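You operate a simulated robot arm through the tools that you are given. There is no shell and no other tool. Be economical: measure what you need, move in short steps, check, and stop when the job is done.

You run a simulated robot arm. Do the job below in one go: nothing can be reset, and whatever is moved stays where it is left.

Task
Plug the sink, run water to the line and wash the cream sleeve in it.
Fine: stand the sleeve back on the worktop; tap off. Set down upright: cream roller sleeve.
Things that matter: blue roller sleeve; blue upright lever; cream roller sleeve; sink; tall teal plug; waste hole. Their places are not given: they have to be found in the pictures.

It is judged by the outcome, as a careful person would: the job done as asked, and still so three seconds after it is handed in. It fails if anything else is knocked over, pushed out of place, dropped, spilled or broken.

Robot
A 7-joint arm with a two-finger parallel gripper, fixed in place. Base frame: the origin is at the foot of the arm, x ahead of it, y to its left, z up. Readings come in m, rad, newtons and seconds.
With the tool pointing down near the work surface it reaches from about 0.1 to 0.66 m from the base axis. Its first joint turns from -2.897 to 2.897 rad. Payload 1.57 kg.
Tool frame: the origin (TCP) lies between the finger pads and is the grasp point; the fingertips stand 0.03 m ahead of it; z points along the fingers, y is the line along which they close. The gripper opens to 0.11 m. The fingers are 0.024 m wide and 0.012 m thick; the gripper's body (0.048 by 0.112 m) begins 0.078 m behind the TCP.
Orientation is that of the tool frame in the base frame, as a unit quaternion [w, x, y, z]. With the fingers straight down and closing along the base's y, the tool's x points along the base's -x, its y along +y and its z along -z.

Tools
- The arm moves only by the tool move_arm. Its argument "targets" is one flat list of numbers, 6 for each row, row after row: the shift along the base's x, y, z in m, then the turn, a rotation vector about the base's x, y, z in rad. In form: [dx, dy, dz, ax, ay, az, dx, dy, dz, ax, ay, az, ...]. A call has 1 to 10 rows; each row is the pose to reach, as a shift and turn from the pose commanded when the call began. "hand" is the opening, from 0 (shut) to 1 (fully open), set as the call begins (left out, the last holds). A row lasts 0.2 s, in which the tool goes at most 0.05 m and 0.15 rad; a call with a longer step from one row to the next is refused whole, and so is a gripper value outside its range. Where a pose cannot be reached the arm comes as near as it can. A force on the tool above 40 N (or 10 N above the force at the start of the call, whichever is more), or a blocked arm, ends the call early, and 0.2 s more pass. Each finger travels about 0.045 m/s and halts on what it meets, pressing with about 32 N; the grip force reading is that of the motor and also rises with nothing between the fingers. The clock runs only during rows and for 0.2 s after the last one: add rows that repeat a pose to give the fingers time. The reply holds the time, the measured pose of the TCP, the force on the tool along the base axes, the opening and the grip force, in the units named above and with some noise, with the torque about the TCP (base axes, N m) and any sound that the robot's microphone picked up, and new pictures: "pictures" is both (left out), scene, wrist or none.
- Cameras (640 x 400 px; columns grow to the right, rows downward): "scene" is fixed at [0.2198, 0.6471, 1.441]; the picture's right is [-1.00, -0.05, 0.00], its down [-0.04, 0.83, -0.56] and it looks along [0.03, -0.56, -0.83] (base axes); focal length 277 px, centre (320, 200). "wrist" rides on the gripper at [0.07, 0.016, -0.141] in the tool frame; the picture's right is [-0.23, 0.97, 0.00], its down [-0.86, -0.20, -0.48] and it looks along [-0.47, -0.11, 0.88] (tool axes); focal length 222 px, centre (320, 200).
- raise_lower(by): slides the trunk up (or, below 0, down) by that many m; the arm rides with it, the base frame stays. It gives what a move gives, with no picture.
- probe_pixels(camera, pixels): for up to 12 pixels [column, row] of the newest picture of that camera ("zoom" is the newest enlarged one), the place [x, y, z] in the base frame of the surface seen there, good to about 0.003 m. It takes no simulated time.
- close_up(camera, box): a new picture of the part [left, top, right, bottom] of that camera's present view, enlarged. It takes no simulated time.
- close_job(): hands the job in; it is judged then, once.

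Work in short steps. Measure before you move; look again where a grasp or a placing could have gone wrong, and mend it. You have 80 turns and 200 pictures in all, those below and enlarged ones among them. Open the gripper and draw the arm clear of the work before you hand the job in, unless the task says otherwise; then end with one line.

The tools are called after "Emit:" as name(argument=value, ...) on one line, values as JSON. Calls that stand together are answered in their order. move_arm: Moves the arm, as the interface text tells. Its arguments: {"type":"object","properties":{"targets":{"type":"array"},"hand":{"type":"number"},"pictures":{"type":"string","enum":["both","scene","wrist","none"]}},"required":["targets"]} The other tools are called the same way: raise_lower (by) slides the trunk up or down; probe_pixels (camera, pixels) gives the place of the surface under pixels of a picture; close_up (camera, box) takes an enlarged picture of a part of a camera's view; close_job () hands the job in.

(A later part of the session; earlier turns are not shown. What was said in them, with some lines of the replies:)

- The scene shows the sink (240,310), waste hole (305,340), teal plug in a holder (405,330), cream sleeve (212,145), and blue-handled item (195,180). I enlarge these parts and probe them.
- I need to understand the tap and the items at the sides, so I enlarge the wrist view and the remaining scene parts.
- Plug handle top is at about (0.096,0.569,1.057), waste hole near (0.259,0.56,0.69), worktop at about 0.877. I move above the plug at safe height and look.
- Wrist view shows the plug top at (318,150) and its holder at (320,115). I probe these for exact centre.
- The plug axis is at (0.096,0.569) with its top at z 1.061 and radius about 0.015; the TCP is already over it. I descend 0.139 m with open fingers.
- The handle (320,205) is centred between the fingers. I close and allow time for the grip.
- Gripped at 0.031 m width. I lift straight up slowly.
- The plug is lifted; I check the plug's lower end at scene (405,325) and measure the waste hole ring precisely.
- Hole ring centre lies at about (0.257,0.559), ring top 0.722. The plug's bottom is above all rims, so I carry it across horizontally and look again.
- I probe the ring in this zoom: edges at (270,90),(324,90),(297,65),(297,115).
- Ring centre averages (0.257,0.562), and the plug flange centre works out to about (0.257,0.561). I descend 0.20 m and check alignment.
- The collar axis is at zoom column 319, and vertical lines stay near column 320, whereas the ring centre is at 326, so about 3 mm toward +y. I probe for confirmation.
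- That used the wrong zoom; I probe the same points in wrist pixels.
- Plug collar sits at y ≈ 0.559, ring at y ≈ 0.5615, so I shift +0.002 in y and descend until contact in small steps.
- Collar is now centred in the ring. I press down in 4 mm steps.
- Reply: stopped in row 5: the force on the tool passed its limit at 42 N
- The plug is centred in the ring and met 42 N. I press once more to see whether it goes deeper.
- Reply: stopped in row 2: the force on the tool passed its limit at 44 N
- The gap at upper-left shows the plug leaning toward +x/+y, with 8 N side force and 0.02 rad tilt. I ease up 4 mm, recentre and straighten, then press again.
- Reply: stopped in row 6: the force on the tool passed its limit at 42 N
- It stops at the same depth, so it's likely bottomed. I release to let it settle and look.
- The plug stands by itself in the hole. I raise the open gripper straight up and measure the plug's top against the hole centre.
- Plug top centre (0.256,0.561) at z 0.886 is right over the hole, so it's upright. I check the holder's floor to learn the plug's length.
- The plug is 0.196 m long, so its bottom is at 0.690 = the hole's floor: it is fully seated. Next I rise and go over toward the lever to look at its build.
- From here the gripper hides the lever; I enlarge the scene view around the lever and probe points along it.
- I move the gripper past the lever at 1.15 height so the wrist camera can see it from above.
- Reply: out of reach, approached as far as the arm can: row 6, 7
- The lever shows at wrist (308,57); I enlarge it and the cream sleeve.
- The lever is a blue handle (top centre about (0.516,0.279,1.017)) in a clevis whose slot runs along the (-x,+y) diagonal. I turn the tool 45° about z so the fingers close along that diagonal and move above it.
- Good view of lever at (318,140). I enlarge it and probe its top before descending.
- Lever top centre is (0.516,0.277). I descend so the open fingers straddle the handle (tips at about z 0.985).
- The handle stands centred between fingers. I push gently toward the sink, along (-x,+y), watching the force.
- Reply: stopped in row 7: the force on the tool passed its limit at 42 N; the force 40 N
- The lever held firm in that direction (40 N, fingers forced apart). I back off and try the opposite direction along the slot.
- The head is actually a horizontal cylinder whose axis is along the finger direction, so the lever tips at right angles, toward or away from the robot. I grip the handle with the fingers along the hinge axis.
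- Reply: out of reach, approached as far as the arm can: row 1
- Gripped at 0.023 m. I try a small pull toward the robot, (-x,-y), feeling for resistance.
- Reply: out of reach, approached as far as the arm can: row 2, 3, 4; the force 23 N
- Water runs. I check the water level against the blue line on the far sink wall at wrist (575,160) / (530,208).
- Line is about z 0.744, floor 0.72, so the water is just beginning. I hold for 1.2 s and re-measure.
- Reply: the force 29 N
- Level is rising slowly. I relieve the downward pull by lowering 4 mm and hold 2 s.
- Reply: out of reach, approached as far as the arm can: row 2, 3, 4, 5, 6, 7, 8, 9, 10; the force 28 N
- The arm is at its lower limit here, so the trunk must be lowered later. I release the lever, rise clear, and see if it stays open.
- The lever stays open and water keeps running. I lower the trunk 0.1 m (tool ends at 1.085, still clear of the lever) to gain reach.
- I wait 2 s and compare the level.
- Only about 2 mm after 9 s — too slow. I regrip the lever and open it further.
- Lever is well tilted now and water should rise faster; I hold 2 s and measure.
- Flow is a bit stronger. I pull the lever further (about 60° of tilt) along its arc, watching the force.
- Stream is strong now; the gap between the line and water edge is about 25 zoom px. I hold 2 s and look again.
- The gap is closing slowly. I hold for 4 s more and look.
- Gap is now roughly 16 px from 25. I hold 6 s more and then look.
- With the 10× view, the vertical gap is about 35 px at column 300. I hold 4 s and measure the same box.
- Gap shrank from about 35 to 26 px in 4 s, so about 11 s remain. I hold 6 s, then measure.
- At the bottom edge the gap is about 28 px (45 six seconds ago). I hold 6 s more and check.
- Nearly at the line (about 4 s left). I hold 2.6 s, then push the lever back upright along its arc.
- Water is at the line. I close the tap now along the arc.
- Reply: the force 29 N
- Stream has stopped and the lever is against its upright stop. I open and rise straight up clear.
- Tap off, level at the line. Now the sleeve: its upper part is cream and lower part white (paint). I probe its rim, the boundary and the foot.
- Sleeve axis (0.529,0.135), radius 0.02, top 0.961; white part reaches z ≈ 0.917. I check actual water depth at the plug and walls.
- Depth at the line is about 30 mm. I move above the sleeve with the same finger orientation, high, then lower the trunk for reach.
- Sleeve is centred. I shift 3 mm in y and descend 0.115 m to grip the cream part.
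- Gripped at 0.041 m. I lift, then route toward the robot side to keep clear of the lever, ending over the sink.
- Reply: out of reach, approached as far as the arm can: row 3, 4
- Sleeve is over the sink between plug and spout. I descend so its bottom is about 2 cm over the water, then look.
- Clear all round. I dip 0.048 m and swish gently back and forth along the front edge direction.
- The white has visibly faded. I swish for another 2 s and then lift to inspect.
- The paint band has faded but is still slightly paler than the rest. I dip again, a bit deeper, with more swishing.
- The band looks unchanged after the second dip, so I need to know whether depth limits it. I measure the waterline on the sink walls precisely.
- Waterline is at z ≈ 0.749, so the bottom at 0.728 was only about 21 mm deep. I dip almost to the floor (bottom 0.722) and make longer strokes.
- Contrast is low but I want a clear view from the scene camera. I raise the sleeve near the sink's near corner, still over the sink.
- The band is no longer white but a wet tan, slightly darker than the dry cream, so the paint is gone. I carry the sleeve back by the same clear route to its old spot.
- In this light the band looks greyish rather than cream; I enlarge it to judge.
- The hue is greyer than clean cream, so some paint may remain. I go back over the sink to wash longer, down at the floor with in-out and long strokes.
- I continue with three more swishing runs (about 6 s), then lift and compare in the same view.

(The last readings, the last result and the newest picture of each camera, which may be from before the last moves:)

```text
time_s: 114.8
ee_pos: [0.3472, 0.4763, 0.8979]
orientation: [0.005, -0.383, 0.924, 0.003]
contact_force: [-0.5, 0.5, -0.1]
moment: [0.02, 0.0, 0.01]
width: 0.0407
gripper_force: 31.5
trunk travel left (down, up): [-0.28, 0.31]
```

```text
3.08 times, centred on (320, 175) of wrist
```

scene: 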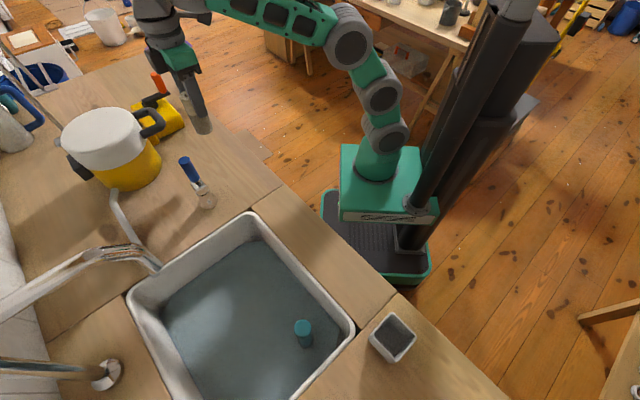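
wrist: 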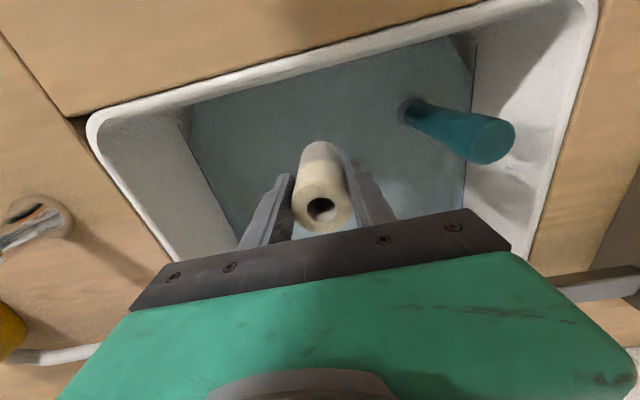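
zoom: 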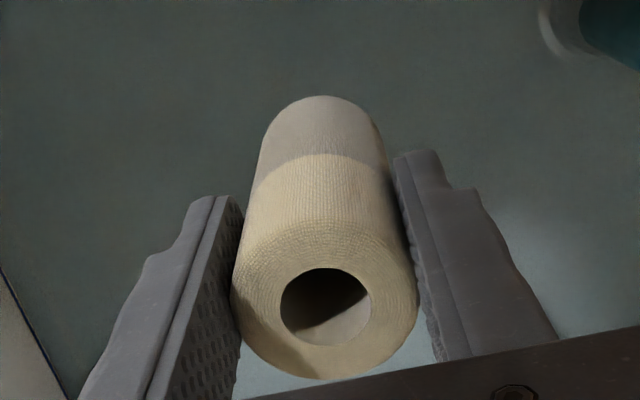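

The band is turning closer to cream, so washing does progress. I do a longer wash (about 15 s) just above the floor.

Emit:
move_arm(targets=[0, 0, -0.04, 0, 0, 0, 0, 0, -0.08, 0, 0, 0, 0, 0, -0.0905, 0, 0, 0, -0.02, 0.02, -0.0905, 0, 0, 0, 0.01, -0.01, -0.0905, 0, 0, 0, 0.03, -0.03, -0.0905, 0, 0, 0, 0, 0, -0.0905, 0, 0, 0, -0.02, 0.02, -0.0905, 0, 0, 0, 0.01, -0.01, -0.0905, 0, 0, 0, 0, 0, -0.0905, 0, 0, 0], hand=0, pictures="none")

Emit:
move_arm(targets=[-0.02, 0.02, 0, 0, 0, 0, 0.01, -0.01, 0, 0, 0, 0, 0.03, -0.03, 0, 0, 0, 0, 0, 0, 0, 0, 0, 0, -0.02, 0.02, 0, 0, 0, 0, 0.01, -0.01, 0, 0, 0, 0, 0.03, -0.03, 0, 0, 0, 0, 0.0, 0.0, 0, 0, 0, 0, -0.02, 0.02, 0, 0, 0, 0, 0, 0, 0, 0, 0, 0], hand=0, pictures="none")

Emit:
move_arm(targets=[-0.02, 0.02, 0, 0, 0, 0, 0.01, -0.01, 0, 0, 0, 0, 0.03, -0.03, 0, 0, 0, 0, 0, 0, 0, 0, 0, 0, -0.02, 0.02, 0, 0, 0, 0, 0.01, -0.01, 0, 0, 0, 0, 0.03, -0.03, 0, 0, 0, 0, 0.0, 0.0, 0, 0, 0, 0, -0.02, 0.02, 0, 0, 0, 0, 0, 0, 0, 0, 0, 0], hand=0, pictures="none")

Emit:
move_arm(targets=[-0.02, 0.02, 0, 0, 0, 0, 0.01, -0.01, 0, 0, 0, 0, 0.03, -0.03, 0, 0, 0, 0, 0, 0, 0, 0, 0, 0, -0.02, 0.02, 0, 0, 0, 0, 0.01, -0.01, 0, 0, 0, 0, 0.03, -0.03, 0, 0, 0, 0, 0.0, 0.0, 0, 0, 0, 0, -0.02, 0.02, 0, 0, 0, 0, 0, 0, 0, 0, 0, 0], hand=0, pictures="none")

Emit:
move_arm(targets=[-0.02, 0.02, 0, 0, 0, 0, 0.01, -0.01, 0, 0, 0, 0, 0.03, -0.03, 0, 0, 0, 0, 0, 0, 0, 0, 0, 0, -0.02, 0.02, 0, 0, 0, 0, 0.01, -0.01, 0, 0, 0, 0, 0.03, -0.03, 0, 0, 0, 0, 0.0, 0.0, 0, 0, 0, 0, -0.02, 0.02, 0, 0, 0, 0, 0, 0, 0, 0, 0, 0], hand=0, pictures="none")

Emit:
move_arm(targets=[0, 0, 0.03, 0, 0, 0, 0, 0, 0.06, 0, 0, 0, 0, 0, 0.0905, 0, 0, 0, 0, 0, 0.0905, 0, 0, 0], hand=0, pictures="wrist")

Emit:
close_up(camera="wrist", box=[260, 110, 380, 240])

```text
time_s: 117.0
ee_pos: [0.347, 0.475, 0.8087]
orientation: [0.003, -0.382, 0.924, 0.003]
contact_force: [0.5, -0.1, -0.2]
moment: [0.0, 0.03, 0.01]
width: 0.0407
gripper_force: 31.8
trunk travel left (down, up): [-0.28, 0.31]
```

```text
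time_s: 119.2
ee_pos: [0.3489, 0.4733, 0.8057]
orientation: [0.005, -0.382, 0.924, 0.002]
contact_force: [1.0, -0.4, 1.2]
moment: [-0.07, -0.04, 0.02]
width: 0.0406
gripper_force: 32.3
trunk travel left (down, up): [-0.28, 0.31]
```

```text
time_s: 121.4
ee_pos: [0.3476, 0.4745, 0.8059]
orientation: [0.004, -0.383, 0.924, 0.002]
contact_force: [0.3, -0.6, -0.1]
moment: [-0.03, -0.01, -0.02]
width: 0.0409
gripper_force: 31.6
trunk travel left (down, up): [-0.28, 0.31]
```

```text
time_s: 123.6
ee_pos: [0.3484, 0.4759, 0.8075]
orientation: [0.003, -0.383, 0.924, 0.002]
contact_force: [-1.0, 0.1, -1.0]
moment: [-0.04, -0.01, -0.04]
width: 0.0408
gripper_force: 31.9
trunk travel left (down, up): [-0.28, 0.31]
```

```text
time_s: 125.8
ee_pos: [0.3469, 0.4772, 0.8056]
orientation: [0.004, -0.383, 0.924, 0.002]
contact_force: [0.6, 0.0, -1.0]
moment: [-0.03, -0.03, 0.01]
width: 0.0406
gripper_force: 32.1
trunk travel left (down, up): [-0.28, 0.31]
```

```text
time_s: 126.8
ee_pos: [0.349, 0.4752, 0.896]
orientation: [0.004, -0.382, 0.924, 0.003]
contact_force: [0.6, 0.4, -0.4]
moment: [0.05, -0.01, 0.0]
width: 0.0409
gripper_force: 31.6
trunk travel left (down, up): [-0.28, 0.31]
```

wrist: 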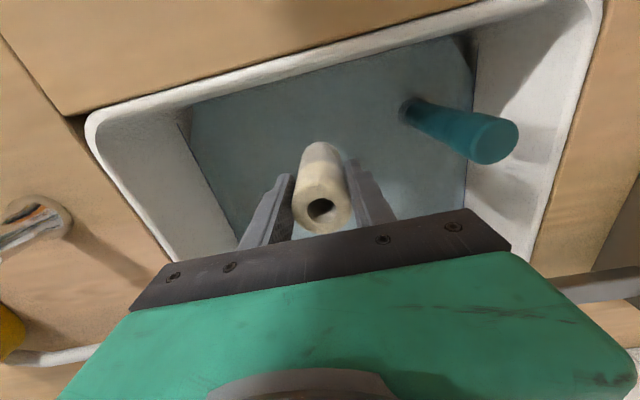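

```text
3.08 times, centred on (320, 175) of wrist
```

zoom: 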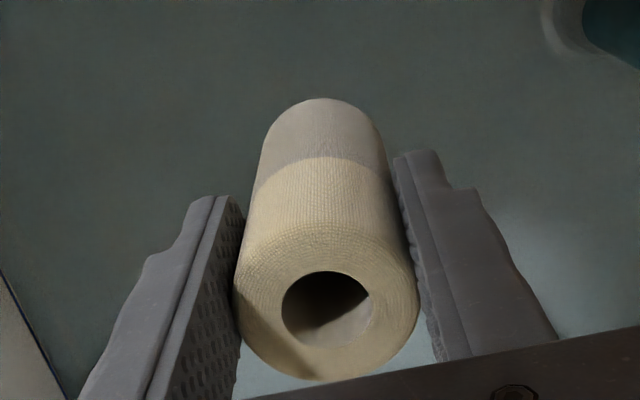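

I zoom tightly on the band/cream boundary to judge the hue.

Emit:
close_up(camera="wrist", box=[300, 140, 340, 170])

Emit:
close_up(camera="scene", box=[245, 265, 295, 305])

```text
13.33 times, centred on (320, 155) of wrist
```

zoom: 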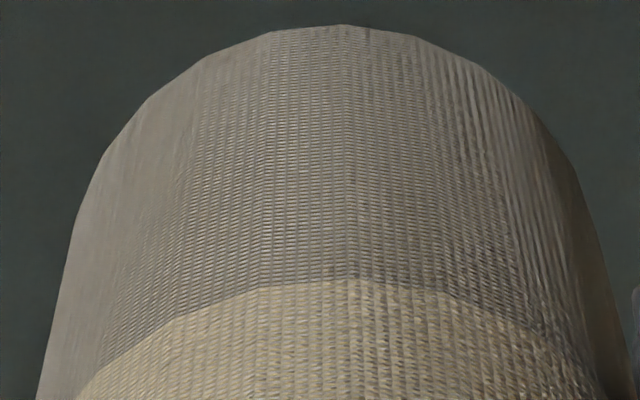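

```text
10.00 times, centred on (270, 285) of scene
```

zoom: 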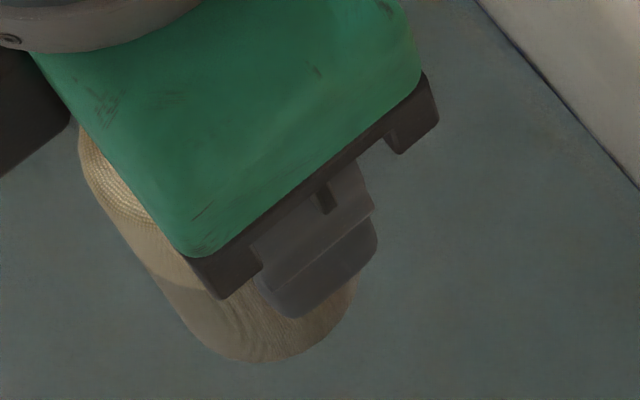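

The knit now shows through, and the band is darker than the cream: a wet film, not white paint (paint residue would be lighter). The sleeve is washed, so I carry it back to its spot by the clear route.

Emit:
move_arm(targets=[0, 0, 0.045, 0, 0, 0, 0.005, -0.015, 0.09, 0, 0, 0, 0.015, -0.045, 0.125, 0, 0, 0, 0.02, -0.085, 0.15, 0, 0, 0, 0.022, -0.13, 0.16, 0, 0, 0, 0.022, -0.175, 0.16, 0, 0, 0, 0.035, -0.22, 0.16, 0, 0, 0, 0.06, -0.257, 0.16, 0, 0, 0, 0.095, -0.285, 0.16, 0, 0, 0, 0.13, -0.31, 0.16, 0, 0, 0], hand=0, pictures="none")

Emit:
move_arm(targets=[0.03, -0.02, 0, 0, 0, 0, 0.051, -0.031, 0, 0, 0, 0, 0.051, -0.031, -0.03, 0, 0, 0, 0.051, -0.031, -0.06, 0, 0, 0, 0.051, -0.031, -0.085, 0, 0, 0, 0.051, -0.031, -0.098, 0, 0, 0, 0.051, -0.031, -0.098, 0, 0, 0], hand=0)

Emit:
close_up(camera="scene", box=[150, 100, 260, 190])

```text
time_s: 129.0
ee_pos: [0.4792, 0.1637, 1.0578]
orientation: [0.004, -0.383, 0.924, 0.003]
contact_force: [0.7, -0.5, -0.4]
moment: [-0.03, -0.04, 0.02]
width: 0.0404
gripper_force: 31.7
trunk travel left (down, up): [-0.28, 0.31]
```

```text
time_s: 130.6
ee_pos: [0.5299, 0.1339, 0.9592]
orientation: [0.003, -0.383, 0.924, 0.002]
contact_force: [0.0, 0.8, 0.0]
moment: [0.02, -0.02, 0.02]
width: 0.0405
gripper_force: 32.3
trunk travel left (down, up): [-0.28, 0.31]
```

scene: 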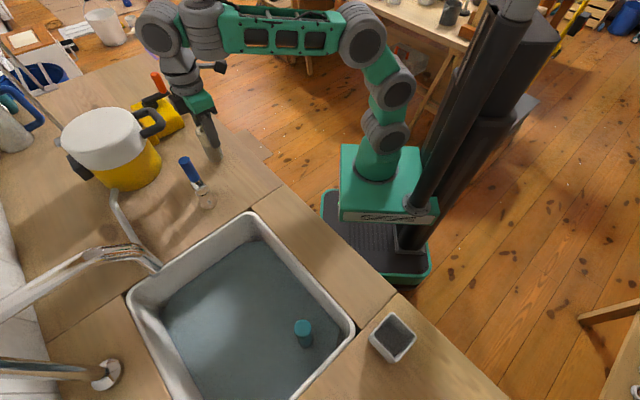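
wrist: 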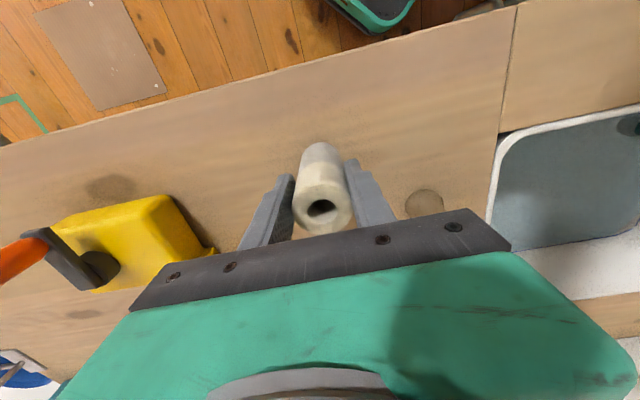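

```text
4.44 times, centred on (205, 145) of scene
```

zoom: 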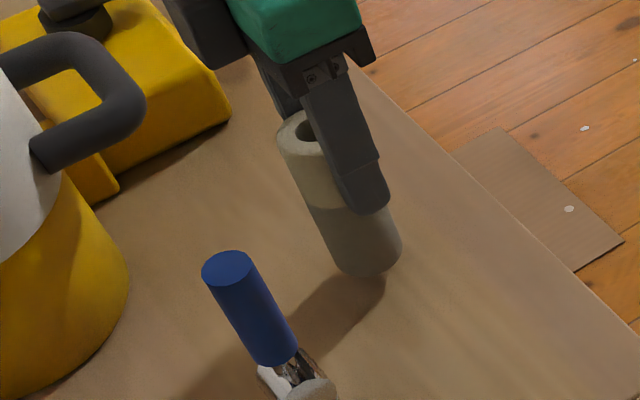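

The sleeve hangs upright just above the worktop. I lower in small steps to touch.

Emit:
move_arm(targets=[0, 0, -0.006, 0, 0, 0, 0, 0, -0.01, 0, 0, 0, 0, 0, -0.012, 0, 0, 0, 0, 0, -0.014, 0, 0, 0, 0, 0, -0.015, 0, 0, 0, 0, 0, -0.016, 0, 0, 0], hand=0, pictures="none")

Emit:
close_up(camera="scene", box=[190, 130, 240, 175])

```text
time_s: 132.0
ee_pos: [0.5282, 0.1339, 0.945]
orientation: [0.007, -0.383, 0.924, 0.003]
contact_force: [2.5, -2.3, 13.5]
moment: [-0.24, -0.13, -0.04]
width: 0.0408
gripper_force: 32.0
trunk travel left (down, up): [-0.28, 0.31]
```

```text
8.89 times, centred on (215, 152) of scene
```

zoom: 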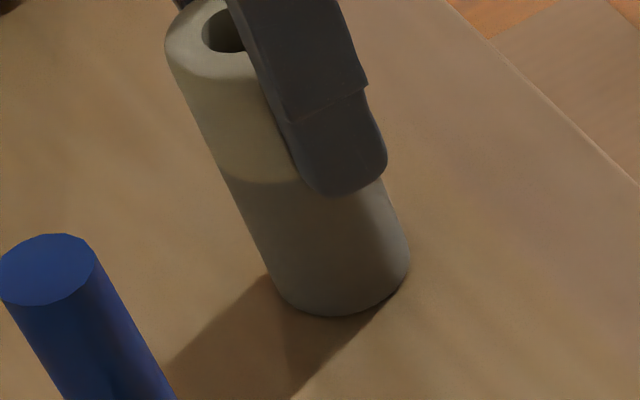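

It touches the worktop (13 N). I ease 1 mm, open the fingers gradually, then rise straight up.

Emit:
move_arm(targets=[0, 0, 0.001, 0, 0, 0, 0, 0, 0.001, 0, 0, 0, 0, 0, 0.001, 0, 0, 0, 0, 0, 0.001, 0, 0, 0, 0, 0, 0.001, 0, 0, 0], hand=0.8, pictures="wrist")

Emit:
move_arm(targets=[0, 0, 0.03, 0, 0, 0, 0, 0, 0.07, 0, 0, 0, 0, 0, 0.11, 0, 0, 0, 0, 0, 0.15, 0, 0, 0, 0, 0, 0.15, 0, 0, 0], hand=0.8)

Emit:
close_up(camera="scene", box=[60, 60, 280, 220])

Emit:
close_up(camera="scene", box=[190, 115, 240, 175])

```text
time_s: 133.2
ee_pos: [0.5288, 0.1336, 0.9434]
orientation: [0.003, -0.383, 0.924, 0.002]
contact_force: [0.9, 1.3, -0.6]
moment: [-0.01, 0.03, -0.03]
width: 0.088
gripper_force: 0.0
trunk travel left (down, up): [-0.28, 0.31]
```

wrist: 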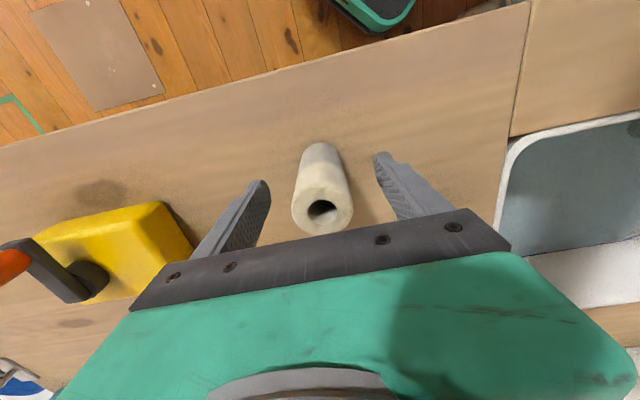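

```text
time_s: 134.2
ee_pos: [0.5349, 0.1353, 1.0711]
orientation: [-0.012, -0.385, 0.923, 0.005]
contact_force: [23.2, -12.4, -29.0]
moment: [3.1, 1.52, 1.85]
width: 0.0879
gripper_force: 0.0
trunk travel left (down, up): [-0.28, 0.31]
stopped in row 5: the force on the tool passed its limit at 110 N (the readings are from after the stop); the commanded pose is now the measured one
```

scene: 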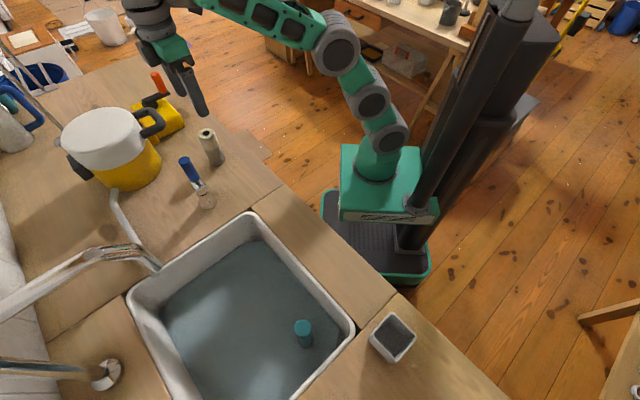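
wrist: 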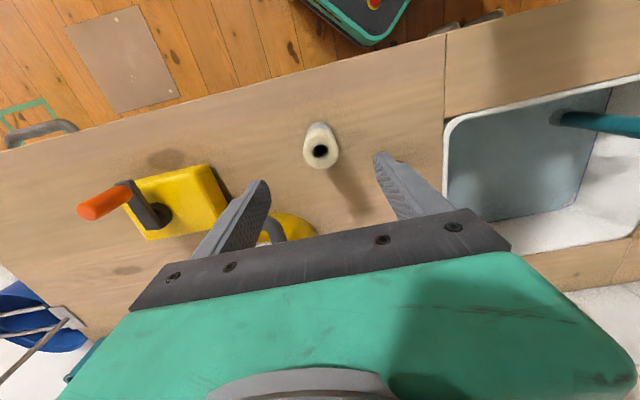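

```text
2.50 times, centred on (170, 140) of scene
```

zoom: 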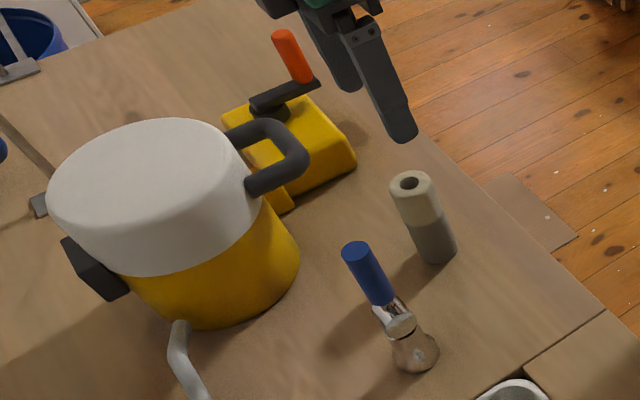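

```text
6.67 times, centred on (215, 145) of scene
```

zoom: 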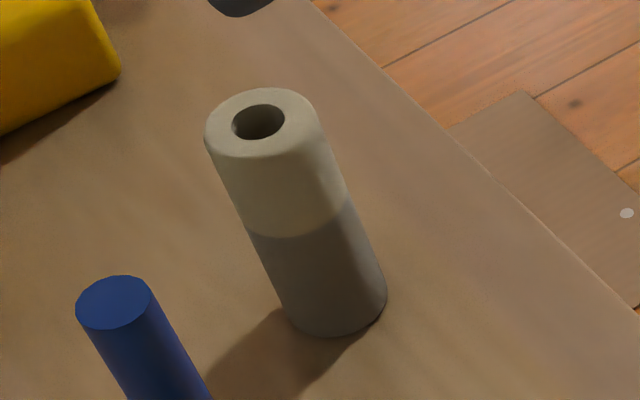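

The sleeve stands upright, washed (wet-cream tone). The stop at 1.07 m seems an arm limit; I lower 2 cm to relieve the force and check.

Emit:
move_arm(targets=[-0.003, 0, -0.01, 0, 0, 0, -0.005, 0, -0.02, 0, 0, 0, -0.005, 0, -0.02, 0, 0, 0], hand=0.8)

Emit:
close_up(camera="scene", box=[110, 0, 450, 210])

```text
time_s: 135.1
ee_pos: [0.5304, 0.1355, 1.0495]
orientation: [-0.017, -0.382, 0.924, 0.005]
contact_force: [0.0, 0.2, 0.4]
moment: [-0.01, 0.0, -0.01]
width: 0.0881
gripper_force: 0.0
trunk travel left (down, up): [-0.28, 0.31]
```

scene: 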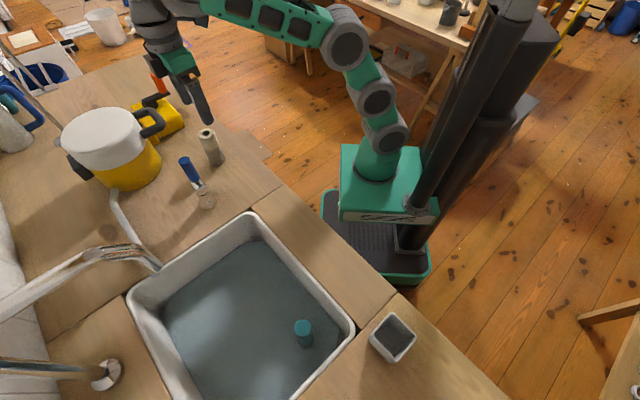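
wrist: 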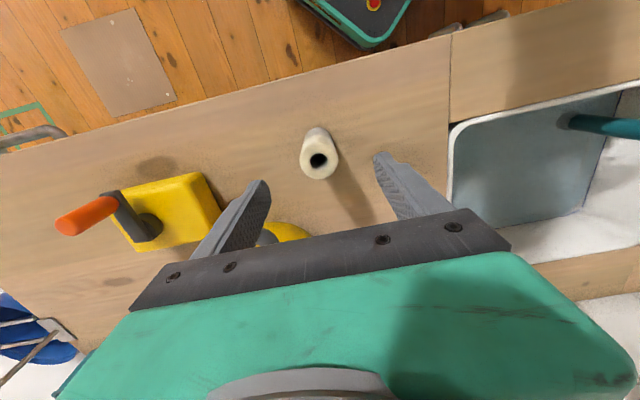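

```text
1.88 times, centred on (280, 105) of scene
```

zoom: 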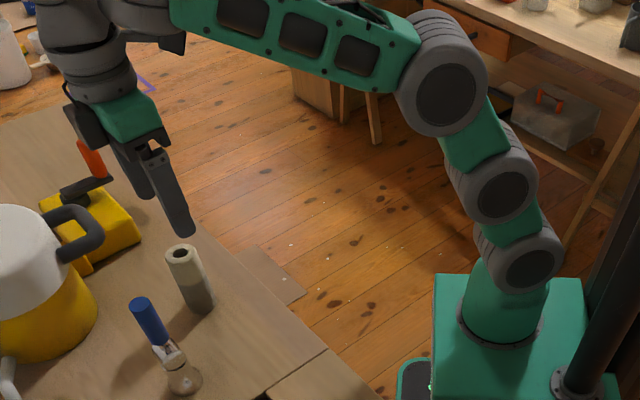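

Force is zero and nothing was disturbed; it was the arm's stretch limit. I raise the trunk 0.1 m and then draw the arm back toward the robot.

Emit:
raise_lower(by=0.1)

Emit:
move_arm(targets=[-0.04, 0.0, 0, 0, 0, 0, -0.08, 0.0, 0, 0, 0, 0, -0.12, 0.0, 0, 0, 0, 0, -0.16, 0.0, 0, 0, 0, 0, -0.2, 0.0, 0, 0, 0, 0, -0.24, 0, 0, 0, 0, 0, -0.24, 0, 0, 0, 0, 0], hand=0.8)

Emit:
close_up(camera="scene", box=[60, 100, 280, 240])

Emit:
close_up(camera="scene", box=[205, 235, 255, 275])

Emit:
probe_pixels(camera="scene", pixels=[[186, 161], [200, 128], [303, 326]])

```text
time_s: 136.4
ee_pos: [0.5296, 0.1356, 1.1496]
orientation: [-0.016, -0.382, 0.924, 0.004]
contact_force: [-0.4, -0.1, -1.0]
moment: [-0.02, -0.02, 0.02]
width: 0.0881
gripper_force: 0.0
trunk travel left (down, up): [-0.38, 0.21]
```

```text
time_s: 138.0
ee_pos: [0.2906, 0.1357, 1.1501]
orientation: [-0.016, -0.383, 0.924, 0.004]
contact_force: [-0.6, -0.4, 0.0]
moment: [0.02, 0.0, -0.02]
width: 0.0877
gripper_force: 0.1
trunk travel left (down, up): [-0.38, 0.21]
```

scene: 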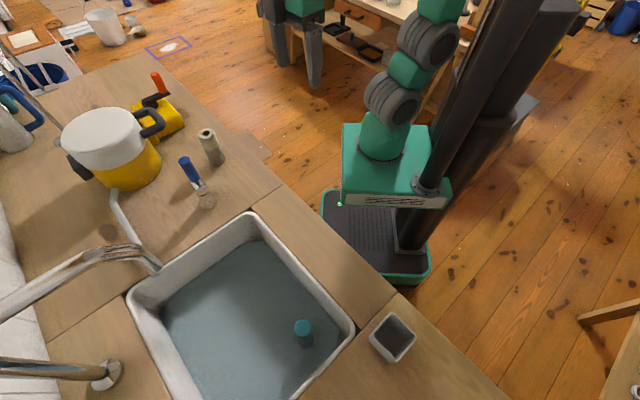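
wrist: 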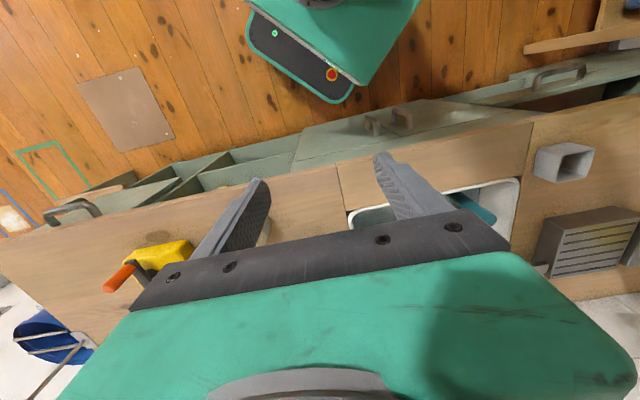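

```text
2.86 times, centred on (170, 170) of scene
```

zoom: 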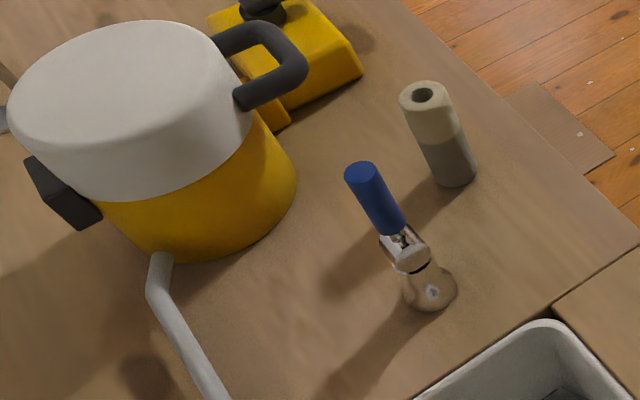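

```text
10.00 times, centred on (230, 255) of scene
```

zoom: 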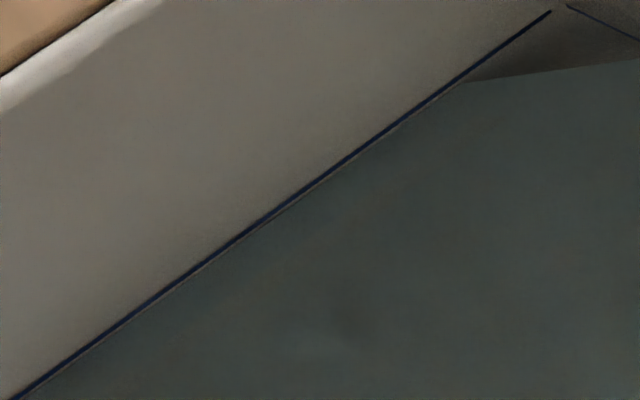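

```text
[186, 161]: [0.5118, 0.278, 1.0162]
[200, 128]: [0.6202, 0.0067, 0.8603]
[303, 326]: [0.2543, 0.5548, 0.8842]
```

I take one last very close look at the sleeve's hue across the boundary.

Emit:
close_up(camera="scene", box=[200, 135, 230, 165])

```text
13.33 times, centred on (215, 150) of scene
5 turns are left
```

zoom: 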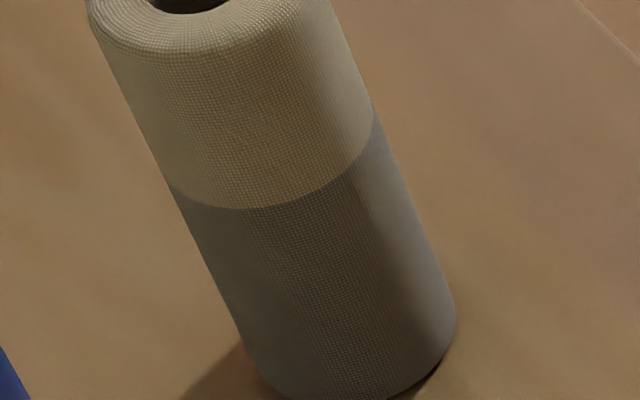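

The lower part shows bare, wet knit with no white paint left. The tap is off, the water is at the line, the plug is seated, the sleeve is upright and the arm is clear, so I hand in.

Emit:
close_job()

```text
The job is handed in.
```

I plugged the sink, filled it to the line and turned the tap off. I washed the cream sleeve and stood it upright back on the worktop, and the white paint looks gone. The water was only about 3 cm deep, so the top of the painted band was never fully under. I judged it clean by its colour in the pictures, and the blue roller sleeve was never clearly identified in them.
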